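You operate a simulated robot arm through the tools that you are given. There is no shell and no other tool. Be economical: measure what you need, move in short steps, check, and stop when the job is done.

Carry out the task below with a simulated robot arm. There is one attempt and no reset: what you move stays moved.

TASK
Put the orange tin and the blue nut in the grey tray.

It is judged by the outcome, as a careful person would: the job done as asked, and still so three seconds after it is handed in. It fails if anything else is knocked over, pushed out of place, dropped, spilled or broken.

THE ROBOT
A 7-joint arm with a two-finger parallel gripper, fixed in place. Base frame: the origin is at the foot of the arm, x ahead of it, y to its left, z up; the work surface is at about z = 0. Lengths are in m, angles in rad, forces in N, time in s.
With the tool pointing down near the work surface it reaches from about 0.22 to 0.58 m from the base axis. Its first joint turns from -1.152 to 1.152 rad. Payload 2.5 kg.
Tool frame: the origin (TCP) lies between the finger pads and is the grasp point; the fingertips stand 0.023 m ahead of it; z points along the fingers, y is the line along which they close. The gripper opens to 0.094 m. The fingers are 0.038 m wide and 0.01 m thick; the gripper's body (0.054 by 0.096 m) begins 0.039 m behind the TCP.
Orientation is that of the tool frame in the base frame, as a unit quaternion [w, x, y, z]. With the fingers straight down and closing along the base's y, the tool's x points along the base's -x, its y along +y and its z along -z.

THE INTERFACE
- The arm moves only by the tool servo_tool. Its argument "rows" is a list of rows, each an object of numbers (a shift or turn left out is 0, a gripper value left out holds the last): "x", "y", "z": the shift along the tool's x, y, z in m; "ax", "ay", "az": the turn, a rotation vector about the tool's x, y, z in rad; "hand": the finger opening in m, from 0 to 0.094. In form: [{"x": .., "y": .., "z": .., "ax": .., "ay": .., "az": .., "hand": ..}, ...]. A call has 1 to 12 rows; each row is the pose to reach, as a shift and turn from the pose commanded when the call began, along the tool's axes at that moment. A row lasts 0.2 s, in which the tool goes at most 0.05 m and 0.15 rad; a call with a longer step from one row to the next is refused whole, and so is a gripper value outside its range. A pose out of reach is approached as far as the arm can. The call stops where the force on the tool passes 40 N (or 10 N more than at its start, if that is more) or the arm is blocked; 0.2 s more then pass. The fingers move at their own pace (about 0.108 m/s each) and stop on an object; they squeeze with about 36 N. The grip force told is the motor's: it shows also when the fingers shut on nothing. Time passes only in rows, and 0.2 s behind the last, so rows that repeat a pose let the fingers close. It gives the time, the measured TCP pose, the force on the tool (base axes), the opening and the grip force at its end, in the units of the frame above (readings bear some noise).
- Cameras (640 x 400 px; columns grow to the right, rows downward): "scene" is fixed at [0.1036, -0.4034, 0.5334]; the picture's right is [0.91, -0.42, 0.00], its down [-0.28, -0.60, -0.75] and it looks along [0.32, 0.68, -0.66] (base axes); focal length 234 px, centre (320, 200). "wrist" rides on the gripper at [-0.039, 0, -0.044] in the tool frame; the picture's right is [0.00, -1.00, 0.00], its down [0.97, 0.00, -0.24] and it looks along [0.24, 0.00, 0.97] (tool axes); focal length 218 px, centre (320, 200).
- capture(camera): a new picture of that camera. No time passes.
- locate(camera, pixels): for up to 12 pixels [column, row] of the newest picture of that camera ("zoom" is the newest enlarged one), the place [x, y, z] in the base frame of the surface seen there, good to about 0.003 m. No time passes.
- close_up(camera, box): a new picture of the part [left, top, right, bottom] of that camera's present view, enlarged. No time passes.
- close_job(): hands the job in; it is judged then, once.

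Work in short steps. Measure before you move; look again where a grasp or a placing could have gone wrong, and mend it. You have 60 turns and 26 pictures in all, the two below and enlarged ones among them. Open the gripper and draw the arm clear of the work before you hand the job in, unless the task says otherwise; then end with one line.

The tools are called as name(argument=value, ...) on one line, values as JSON. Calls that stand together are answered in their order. servo_tool: Moves the arm, as the interface text tells. Its arguments: {"type":"object","properties":{"rows":{"type":"array"}},"required":["rows"]} The other tools are called the same way: capture (camera) takes a picture; locate (camera, pixels) gives the place of the surface under pixels of a picture; close_up (camera, box) takes an enlarged picture of a part of a camera's view; close_job () hands the job in.

At the start:

```text
time_s: 0.0
eef_pos: [0.3901, -0.0581, 0.2919]
ee_rot: [0.0, 0.0, 1.0, 0.0]
force: [0.5, -0.1, -0.7]
gripper_width: 0.0939
gripper_force: 0.2
```

scene: 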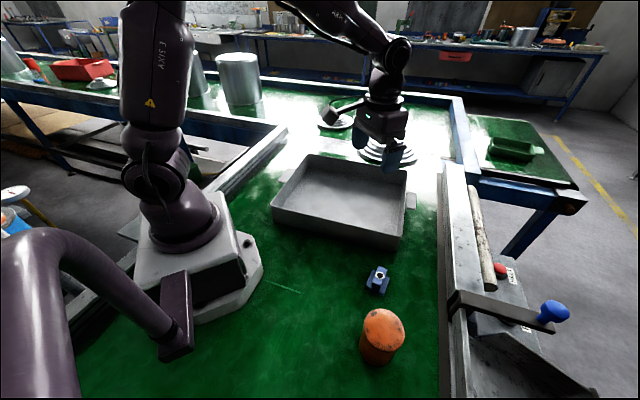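
wrist: 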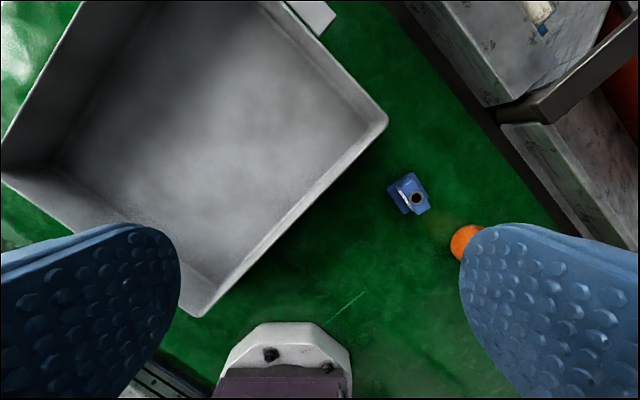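

The scene shows the orange tin near (382,335), the blue nut near (377,280), and the tray around (345,200). I'll zoom in on these and measure them.

close_up(camera="scene", box=[320, 240, 448, 380])

locate(camera="scene", pixels=[[383, 315], [383, 330], [366, 325], [401, 325], [378, 362], [376, 272], [372, 289], [340, 195], [308, 155], [408, 168], [397, 246], [271, 206]])

locate(camera="wrist", pixels=[[404, 184], [415, 210], [393, 194], [428, 205], [416, 198], [463, 245], [387, 120], [195, 315], [200, 150], [430, 230]])

```text
2.86 times, centred on (384, 310) of scene
```

zoom: 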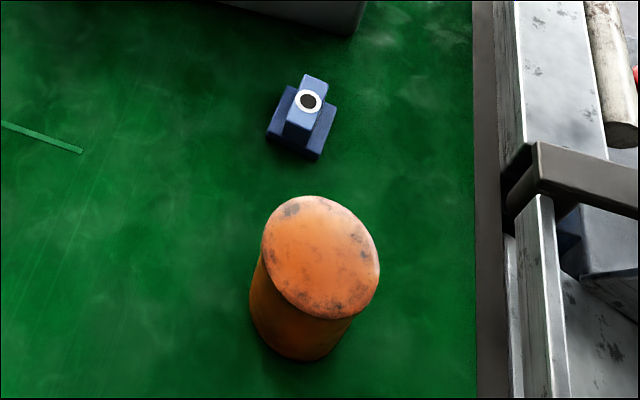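

```text
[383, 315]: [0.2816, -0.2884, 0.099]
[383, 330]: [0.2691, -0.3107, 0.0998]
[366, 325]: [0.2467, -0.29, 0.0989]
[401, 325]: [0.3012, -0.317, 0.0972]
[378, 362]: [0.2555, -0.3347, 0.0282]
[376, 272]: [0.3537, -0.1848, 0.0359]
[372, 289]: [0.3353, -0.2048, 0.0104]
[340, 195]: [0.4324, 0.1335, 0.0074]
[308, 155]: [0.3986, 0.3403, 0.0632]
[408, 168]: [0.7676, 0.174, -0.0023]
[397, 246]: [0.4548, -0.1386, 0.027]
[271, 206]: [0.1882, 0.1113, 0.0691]
```

```text
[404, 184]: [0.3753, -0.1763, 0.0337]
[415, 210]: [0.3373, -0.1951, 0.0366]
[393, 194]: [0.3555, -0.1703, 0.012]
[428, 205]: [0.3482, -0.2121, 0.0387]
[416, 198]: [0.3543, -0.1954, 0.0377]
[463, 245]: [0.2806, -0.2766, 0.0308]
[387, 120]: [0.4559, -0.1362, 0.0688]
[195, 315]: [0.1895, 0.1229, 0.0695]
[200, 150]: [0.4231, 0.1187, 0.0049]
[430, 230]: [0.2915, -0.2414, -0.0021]
```

The tin's top is at about z=0.099, centred near (0.273,-0.301). I'll refine the tin rim and the nut from the zoom picture.

locate(camera="zoom", pixels=[[312, 199], [265, 245], [376, 275], [330, 314], [280, 212], [360, 235], [256, 320], [300, 355], [320, 258], [372, 255], [270, 260], [348, 316]])

locate(camera="zoom", pixels=[[304, 78], [326, 86], [288, 122], [308, 130], [288, 90], [270, 132], [318, 156], [335, 108], [296, 135], [300, 100], [303, 144]])

close_up(camera="wrist", box=[370, 160, 470, 240])

```text
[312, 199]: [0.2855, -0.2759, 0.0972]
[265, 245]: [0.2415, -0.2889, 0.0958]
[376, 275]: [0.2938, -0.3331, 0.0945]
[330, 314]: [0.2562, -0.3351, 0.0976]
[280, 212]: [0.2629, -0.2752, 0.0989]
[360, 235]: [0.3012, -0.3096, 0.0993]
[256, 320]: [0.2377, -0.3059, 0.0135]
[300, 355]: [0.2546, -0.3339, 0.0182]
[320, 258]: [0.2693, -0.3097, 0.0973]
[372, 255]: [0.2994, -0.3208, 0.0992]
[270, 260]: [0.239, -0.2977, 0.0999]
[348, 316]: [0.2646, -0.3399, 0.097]
```

```text
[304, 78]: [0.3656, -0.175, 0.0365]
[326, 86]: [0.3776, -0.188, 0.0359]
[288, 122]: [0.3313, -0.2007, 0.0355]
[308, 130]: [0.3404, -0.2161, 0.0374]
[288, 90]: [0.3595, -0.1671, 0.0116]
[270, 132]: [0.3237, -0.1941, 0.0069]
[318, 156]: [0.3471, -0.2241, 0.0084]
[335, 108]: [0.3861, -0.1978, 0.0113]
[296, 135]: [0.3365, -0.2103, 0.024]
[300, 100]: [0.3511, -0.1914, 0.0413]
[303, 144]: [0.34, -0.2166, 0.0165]
```

```text
5.00 times, centred on (420, 200) of wrist
```

zoom: 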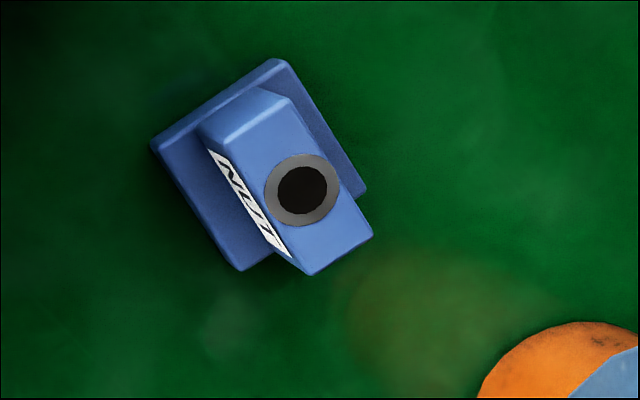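

Tin: centre about (0.271,-0.307), diameter about 0.066. The nut's ridge runs at about 37° and is 0.018 wide. Before moving I'll check the obstacles nearby: the fence on the right and the purple arm at lower left.

locate(camera="scene", pixels=[[442, 300], [445, 350], [450, 395], [460, 297], [445, 180], [175, 300], [175, 350], [120, 300], [60, 250], [30, 320], [410, 395], [556, 312]])

locate(camera="scene", pixels=[[350, 190], [360, 210], [320, 200], [380, 225], [340, 175], [300, 205], [385, 200], [310, 185], [390, 140]])

```text
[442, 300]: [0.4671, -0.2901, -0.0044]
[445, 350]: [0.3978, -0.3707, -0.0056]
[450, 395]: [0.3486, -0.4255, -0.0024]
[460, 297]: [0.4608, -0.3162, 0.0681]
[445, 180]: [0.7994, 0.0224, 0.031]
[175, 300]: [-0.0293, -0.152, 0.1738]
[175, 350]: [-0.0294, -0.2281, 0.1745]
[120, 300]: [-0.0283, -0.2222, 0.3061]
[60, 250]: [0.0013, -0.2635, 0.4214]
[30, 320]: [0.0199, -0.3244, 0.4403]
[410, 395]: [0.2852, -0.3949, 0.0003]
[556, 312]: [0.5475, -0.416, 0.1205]
```

```text
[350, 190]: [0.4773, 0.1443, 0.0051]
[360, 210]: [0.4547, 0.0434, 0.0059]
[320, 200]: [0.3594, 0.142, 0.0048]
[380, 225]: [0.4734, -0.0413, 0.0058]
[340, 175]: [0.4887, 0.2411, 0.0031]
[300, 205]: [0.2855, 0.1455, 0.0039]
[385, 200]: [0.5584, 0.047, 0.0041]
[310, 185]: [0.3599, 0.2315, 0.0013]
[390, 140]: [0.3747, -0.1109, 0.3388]
```

The fence is at least 0.13 m from the tin and the camera post is well off to the side. I'll move above the tin at z≈0.2 with the hand open.

servo_tool(rows=[{"x": 0.017, "y": -0.0356, "z": 0.013, "hand": 0.094}, {"x": 0.034, "y": -0.0711, "z": 0.026}, {"x": 0.051, "y": -0.1067, "z": 0.039}, {"x": 0.068, "y": -0.1422, "z": 0.052}, {"x": 0.085, "y": -0.1778, "z": 0.065}, {"x": 0.102, "y": -0.2133, "z": 0.078}, {"x": 0.119, "y": -0.249, "z": 0.092}, {"x": 0.119, "y": -0.249, "z": 0.092}])

capture(camera="wrist")

```text
time_s: 1.8
eef_pos: [0.2692, -0.3078, 0.2021]
ee_rot: [0.0, 0.0, 1.0, 0.0]
force: [0.2, -1.1, -0.1]
gripper_width: 0.0938
gripper_force: 0.0
```

```text
21 pictures are left
```

wrist: 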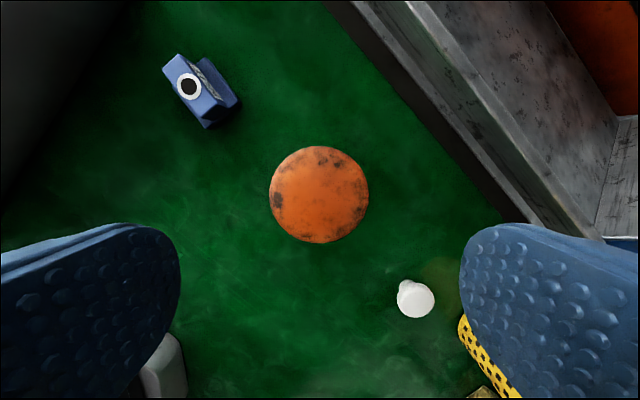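

The wrist view reveals a white object at (415,300) and yellow tape or an object at (485,360). I'll measure those together with the tin's rim.

locate(camera="wrist", pixels=[[272, 195], [366, 195], [319, 149], [319, 240], [419, 300], [403, 288], [433, 300], [415, 316], [480, 350], [478, 392], [495, 390], [165, 365]])

close_up(camera="wrist", box=[360, 250, 520, 400])

```text
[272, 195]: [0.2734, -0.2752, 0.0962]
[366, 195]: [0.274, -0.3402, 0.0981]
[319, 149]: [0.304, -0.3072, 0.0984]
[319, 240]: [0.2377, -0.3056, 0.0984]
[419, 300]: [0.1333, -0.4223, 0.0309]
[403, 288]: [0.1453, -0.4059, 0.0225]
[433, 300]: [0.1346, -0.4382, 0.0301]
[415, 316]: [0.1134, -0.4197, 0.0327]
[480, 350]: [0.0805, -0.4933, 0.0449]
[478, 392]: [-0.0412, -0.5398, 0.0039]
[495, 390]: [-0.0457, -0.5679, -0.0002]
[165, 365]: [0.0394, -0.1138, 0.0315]
```

```text
2.67 times, centred on (440, 325) of wrist
```

zoom: 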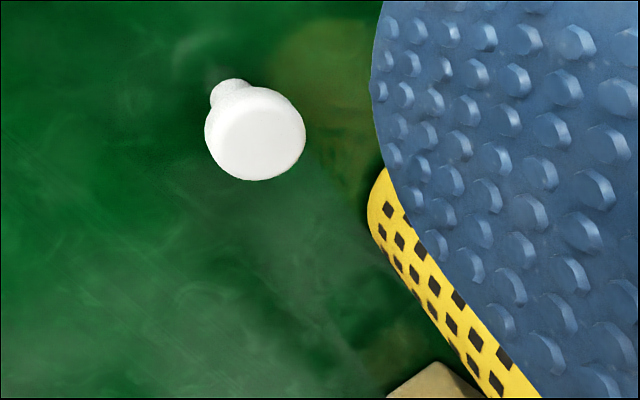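

Those lie 0.15 m or more away, so they're clear. The tin is centred at (0.271,-0.307), directly under the TCP. I'll descend to z≈0.072 and close.

servo_tool(rows=[{"z": 0.04}, {"z": 0.08}, {"z": 0.11}, {"z": 0.13}, {"z": 0.13}, {"z": 0.13, "hand": 0.075}, {"z": 0.13, "hand": 0.05}, {"z": 0.13, "hand": 0.05}, {"z": 0.13, "hand": 0.05}])

```text
time_s: 3.8
eef_pos: [0.2708, -0.3067, 0.0723]
ee_rot: [0.0, 0.0, 1.0, -0.001]
force: [-0.1, 0.1, -0.2]
gripper_width: 0.0693
gripper_force: 35.6
```

The tin is gripped at an opening of 0.069 with 36 N. I'll lift it.

servo_tool(rows=[{"z": -0.02}, {"z": -0.06}, {"z": -0.1}, {"z": -0.14}, {"z": -0.14}])

```text
time_s: 5.0
eef_pos: [0.2672, -0.3102, 0.2116]
ee_rot: [0.0, -0.001, 1.0, 0.0]
force: [0.8, 0.1, -3.0]
gripper_width: 0.0692
gripper_force: 35.8
```

The lift held. Now I'll carry the tin at height to above the tray's left half, about (0.36, 0.15).

servo_tool(rows=[{"x": -0.005, "y": 0.02}, {"x": -0.013, "y": 0.062}, {"x": -0.021, "y": 0.106}, {"x": -0.03, "y": 0.15}, {"x": -0.038, "y": 0.194}, {"x": -0.047, "y": 0.238}, {"x": -0.055, "y": 0.282}, {"x": -0.064, "y": 0.326}, {"x": -0.072, "y": 0.37}, {"x": -0.081, "y": 0.414}, {"x": -0.089, "y": 0.445}, {"x": -0.089, "y": 0.457}])

capture(camera="scene")

```text
time_s: 7.6
eef_pos: [0.361, 0.1507, 0.2074]
ee_rot: [0.0, 0.0, 1.0, 0.0]
force: [0.7, 0.2, -3.8]
gripper_width: 0.069
gripper_force: 36.0
```

```text
19 pictures are left
```

scene: 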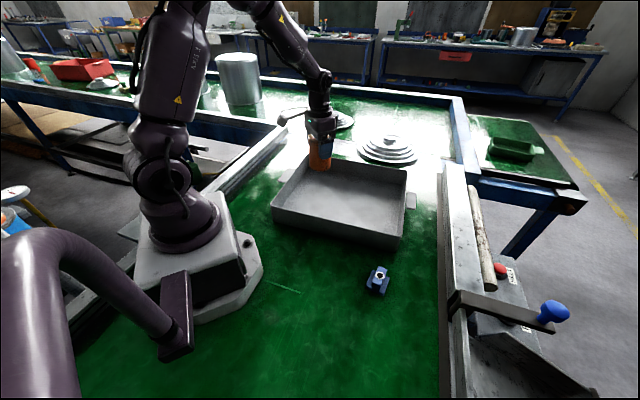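

The tin is over the tray. I'll lower it to z≈0.082, then go in fine steps.

servo_tool(rows=[{"z": 0.04}, {"z": 0.08}, {"z": 0.11}, {"z": 0.12}, {"z": 0.125}, {"z": 0.125}])

```text
time_s: 9.0
eef_pos: [0.3578, 0.1498, 0.0855]
ee_rot: [0.0, 0.001, 1.0, 0.001]
force: [0.4, -0.2, -3.3]
gripper_width: 0.0693
gripper_force: 35.6
```

The force is unchanged, so there's no contact yet. I'll creep down.

servo_tool(rows=[{"z": 0.003}, {"z": 0.005}, {"z": 0.007}, {"z": 0.007}])

```text
time_s: 10.0
eef_pos: [0.3601, 0.1497, 0.0784]
ee_rot: [0.0, 0.0, 1.0, 0.0]
force: [0.0, -0.6, -3.1]
gripper_width: 0.0693
gripper_force: 35.7
```

servo_tool(rows=[{"z": 0.001}, {"z": 0.002}, {"z": 0.003}, {"z": 0.003}])

```text
time_s: 11.0
eef_pos: [0.3607, 0.1483, 0.0751]
ee_rot: [0.002, 0.0, 1.0, 0.001]
force: [-3.6, -0.5, 29.8]
gripper_width: 0.0692
gripper_force: 36.0
```

Contact: force z is now +30 N, so the tin is on the tray floor. I'll ease back 1.5 mm, release and rise.

servo_tool(rows=[{"z": -0.0015}, {"z": -0.0015, "hand": 0.08}, {"z": -0.0015, "hand": 0.094}, {"z": -0.0015, "hand": 0.094}, {"z": -0.03}, {"z": -0.07}, {"z": -0.11}, {"z": -0.14}, {"z": -0.14}])

capture(camera="wrist")

```text
time_s: 13.0
eef_pos: [0.3604, 0.1466, 0.2169]
ee_rot: [0.0, 0.0, 1.0, 0.0]
force: [0.1, 0.1, -0.6]
gripper_width: 0.094
gripper_force: 0.1
```

```text
18 pictures are left
```

wrist: 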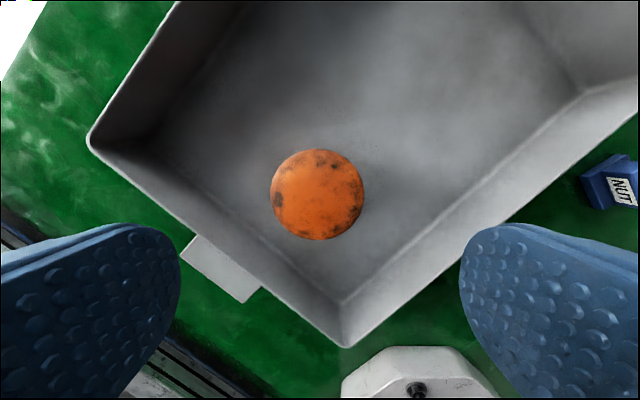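

The tin stands upright in the tray. Next I'll go above the nut, turning the hand +0.644 rad about base z to close across the ridge.

servo_tool(rows=[{"x": 0.001, "y": -0.035, "az": -0.07}, {"x": 0.002, "y": -0.075, "az": -0.14}, {"x": 0.002, "y": -0.115, "az": -0.21}, {"x": 0.003, "y": -0.155, "az": -0.28}, {"x": 0.004, "y": -0.195, "az": -0.36}, {"x": 0.005, "y": -0.235, "az": -0.44}, {"x": 0.006, "y": -0.275, "az": -0.52}, {"x": 0.007, "y": -0.315, "az": -0.6}, {"x": 0.007, "y": -0.346, "az": -0.644, "z": 0.02, "hand": 0.06}, {"x": 0.007, "y": -0.346, "z": 0.05, "az": -0.644, "hand": 0.06}, {"x": 0.007, "y": -0.346, "z": 0.05, "az": -0.644, "hand": 0.06}])

capture(camera="wrist")

```text
time_s: 15.4
eef_pos: [0.3515, -0.1964, 0.1643]
ee_rot: [0.0, -0.316, 0.949, 0.001]
force: [-0.4, 0.8, 0.5]
gripper_width: 0.06
gripper_force: 0.0
```

```text
17 pictures are left
```

wrist: 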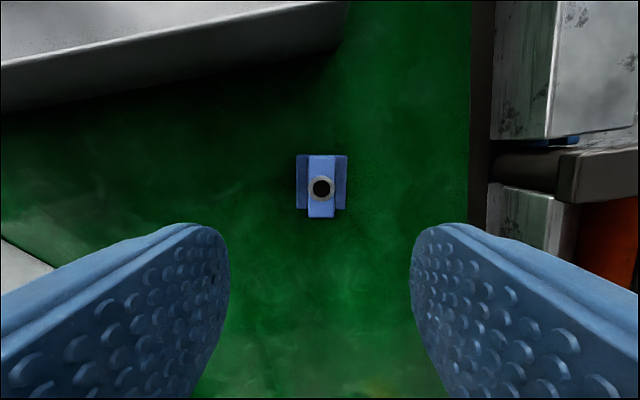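

The ridge is well aligned, spanning columns 308–335 at rows 155–218. I'll measure its position for fine centring.

close_up(camera="wrist", box=[280, 140, 360, 230])

locate(camera="wrist", pixels=[[311, 160], [333, 160], [311, 214], [332, 214], [321, 170], [321, 208], [300, 160], [344, 160], [300, 203], [343, 203]])

```text
4.44 times, centred on (320, 185) of wrist
```

zoom: 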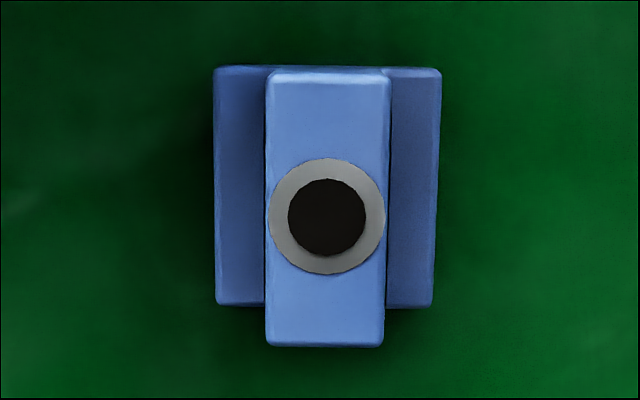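

```text
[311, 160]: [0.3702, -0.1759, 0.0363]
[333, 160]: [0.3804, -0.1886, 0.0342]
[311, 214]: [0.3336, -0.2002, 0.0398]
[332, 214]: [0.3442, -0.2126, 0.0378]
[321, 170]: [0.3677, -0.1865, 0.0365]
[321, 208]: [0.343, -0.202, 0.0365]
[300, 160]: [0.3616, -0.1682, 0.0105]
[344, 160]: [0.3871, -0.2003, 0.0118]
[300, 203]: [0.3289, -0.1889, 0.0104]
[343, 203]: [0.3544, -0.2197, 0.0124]
```

The ridge centre is (0.357,-0.194) and the flange top is at z≈0.0115. I'll descend with fingertips to about 0.017, above the flange, without closing yet.

servo_tool(rows=[{"x": -0.004, "y": -0.001, "z": 0.04}, {"x": -0.004, "y": -0.001, "z": 0.08}, {"x": -0.004, "y": -0.001, "z": 0.11}, {"x": -0.004, "y": -0.001, "z": 0.124}, {"x": -0.004, "y": -0.001, "z": 0.124}, {"x": -0.004, "y": -0.001, "z": 0.124}])

```text
time_s: 16.8
eef_pos: [0.3566, -0.1963, 0.0406]
ee_rot: [0.0, -0.317, 0.948, 0.0]
force: [-0.7, 0.3, -0.1]
gripper_width: 0.0598
gripper_force: 0.0
```

At z≈0.04. I'll go 2 mm lower and close on the ridge.

servo_tool(rows=[{"z": 0.002}, {"z": 0.002, "hand": 0.03}, {"z": 0.002, "hand": 0.005}, {"z": 0.002, "hand": 0.005}, {"z": 0.002, "hand": 0.005}])

```text
time_s: 18.0
eef_pos: [0.3561, -0.1965, 0.0388]
ee_rot: [0.0, -0.316, 0.949, 0.0]
force: [-2.1, 0.7, 1.5]
gripper_width: 0.0218
gripper_force: 36.1
```

Gripped at 0.022. I'll lift to z≈0.19.

servo_tool(rows=[{"z": -0.01}, {"z": -0.04}, {"z": -0.08}, {"z": -0.12}, {"z": -0.15}, {"z": -0.15}])

capture(camera="wrist")

```text
time_s: 19.4
eef_pos: [0.3562, -0.1975, 0.1902]
ee_rot: [0.0, -0.317, 0.948, 0.0]
force: [0.6, 0.4, -4.3]
gripper_width: 0.0218
gripper_force: 36.5
```

```text
15 pictures are left
```

wrist: 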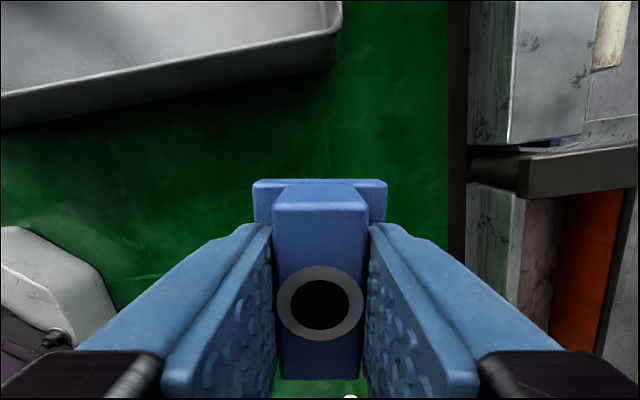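

The nut is held. I'll carry it above (0.46, 0.02) in the tray's near-right half.

servo_tool(rows=[{"x": -0.02, "y": 0.0105}, {"x": -0.055, "y": 0.029}, {"x": -0.09, "y": 0.047}, {"x": -0.125, "y": 0.065}, {"x": -0.16, "y": 0.084}, {"x": -0.19, "y": 0.0995}, {"x": -0.212, "y": 0.111}, {"x": -0.212, "y": 0.111}])

capture(camera="scene")

```text
time_s: 21.2
eef_pos: [0.4582, 0.0199, 0.1879]
ee_rot: [-0.001, -0.316, 0.949, 0.0]
force: [0.4, -0.9, -3.6]
gripper_width: 0.0218
gripper_force: 36.2
```

```text
14 pictures are left
```

scene: 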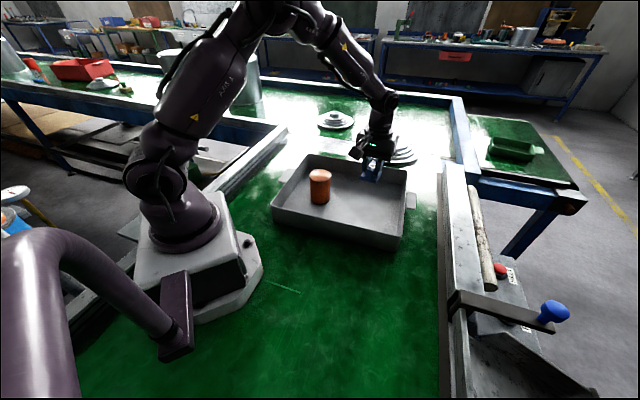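

It's over the tray, clear of the tin. I'll lower to z≈0.05.

servo_tool(rows=[{"z": 0.04}, {"z": 0.08}, {"z": 0.115}, {"z": 0.13}, {"z": 0.138}, {"z": 0.138}])

servo_tool(rows=[{"z": 0.002}, {"z": 0.004}, {"z": 0.005}, {"z": 0.006}, {"z": 0.006}])

```text
time_s: 22.6
eef_pos: [0.459, 0.0212, 0.051]
ee_rot: [0.0, -0.316, 0.949, 0.0]
force: [0.2, 0.3, -3.8]
gripper_width: 0.0216
gripper_force: 35.9
```

```text
time_s: 23.8
eef_pos: [0.4587, 0.0221, 0.0466]
ee_rot: [0.0, -0.317, 0.949, 0.0]
force: [0.4, -0.3, -4.3]
gripper_width: 0.0219
gripper_force: 35.8
```

servo_tool(rows=[{"z": 0.001}, {"z": 0.002}, {"z": 0.003}, {"z": 0.003}])

```text
time_s: 24.8
eef_pos: [0.4601, 0.022, 0.0428]
ee_rot: [0.001, -0.316, 0.949, 0.0]
force: [-11.3, 0.9, 28.8]
gripper_width: 0.0218
gripper_force: 36.4
```

Contact with the floor at +29 N. I'll ease back, release and rise clear.

servo_tool(rows=[{"z": -0.0015}, {"z": -0.0015}, {"z": -0.0015, "hand": 0.04}, {"z": -0.0015, "hand": 0.06}, {"z": -0.0015, "hand": 0.06}, {"z": -0.03}, {"z": -0.07}, {"z": -0.11}, {"z": -0.15}, {"z": -0.19}, {"z": -0.22}, {"z": -0.22}])

capture(camera="wrist")

capture(camera="scene")

```text
time_s: 27.4
eef_pos: [0.4583, 0.0205, 0.2622]
ee_rot: [-0.001, -0.317, 0.949, 0.0]
force: [0.5, 0.5, -0.1]
gripper_width: 0.0599
gripper_force: 0.1
```

```text
13 pictures are left
```

wrist: 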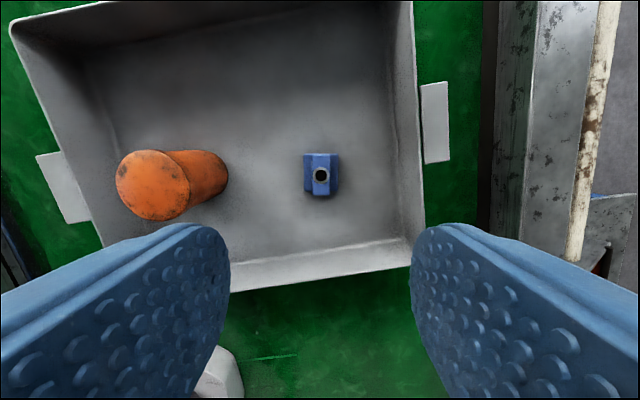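

```text
12 pictures are left
```

scene: 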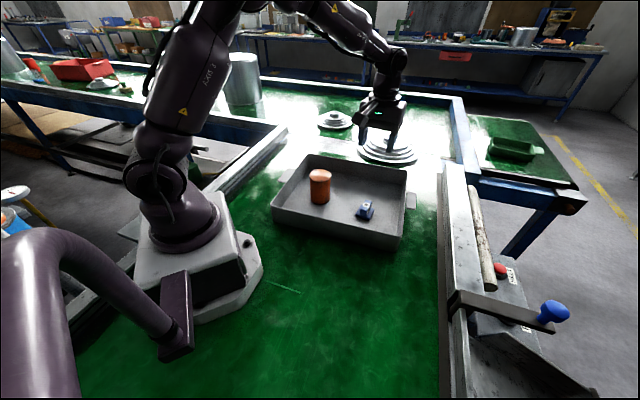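

The tin is at (320,187) and the nut at (366,210) in the scene view, both upright in the tray. The tray hasn't moved, and the gripper is open and well above the work, so I'll hand in.

close_job()

```text
The job is handed in.
```

The orange tin and the blue nut are both standing upright in the grey tray, and nothing else was disturbed.
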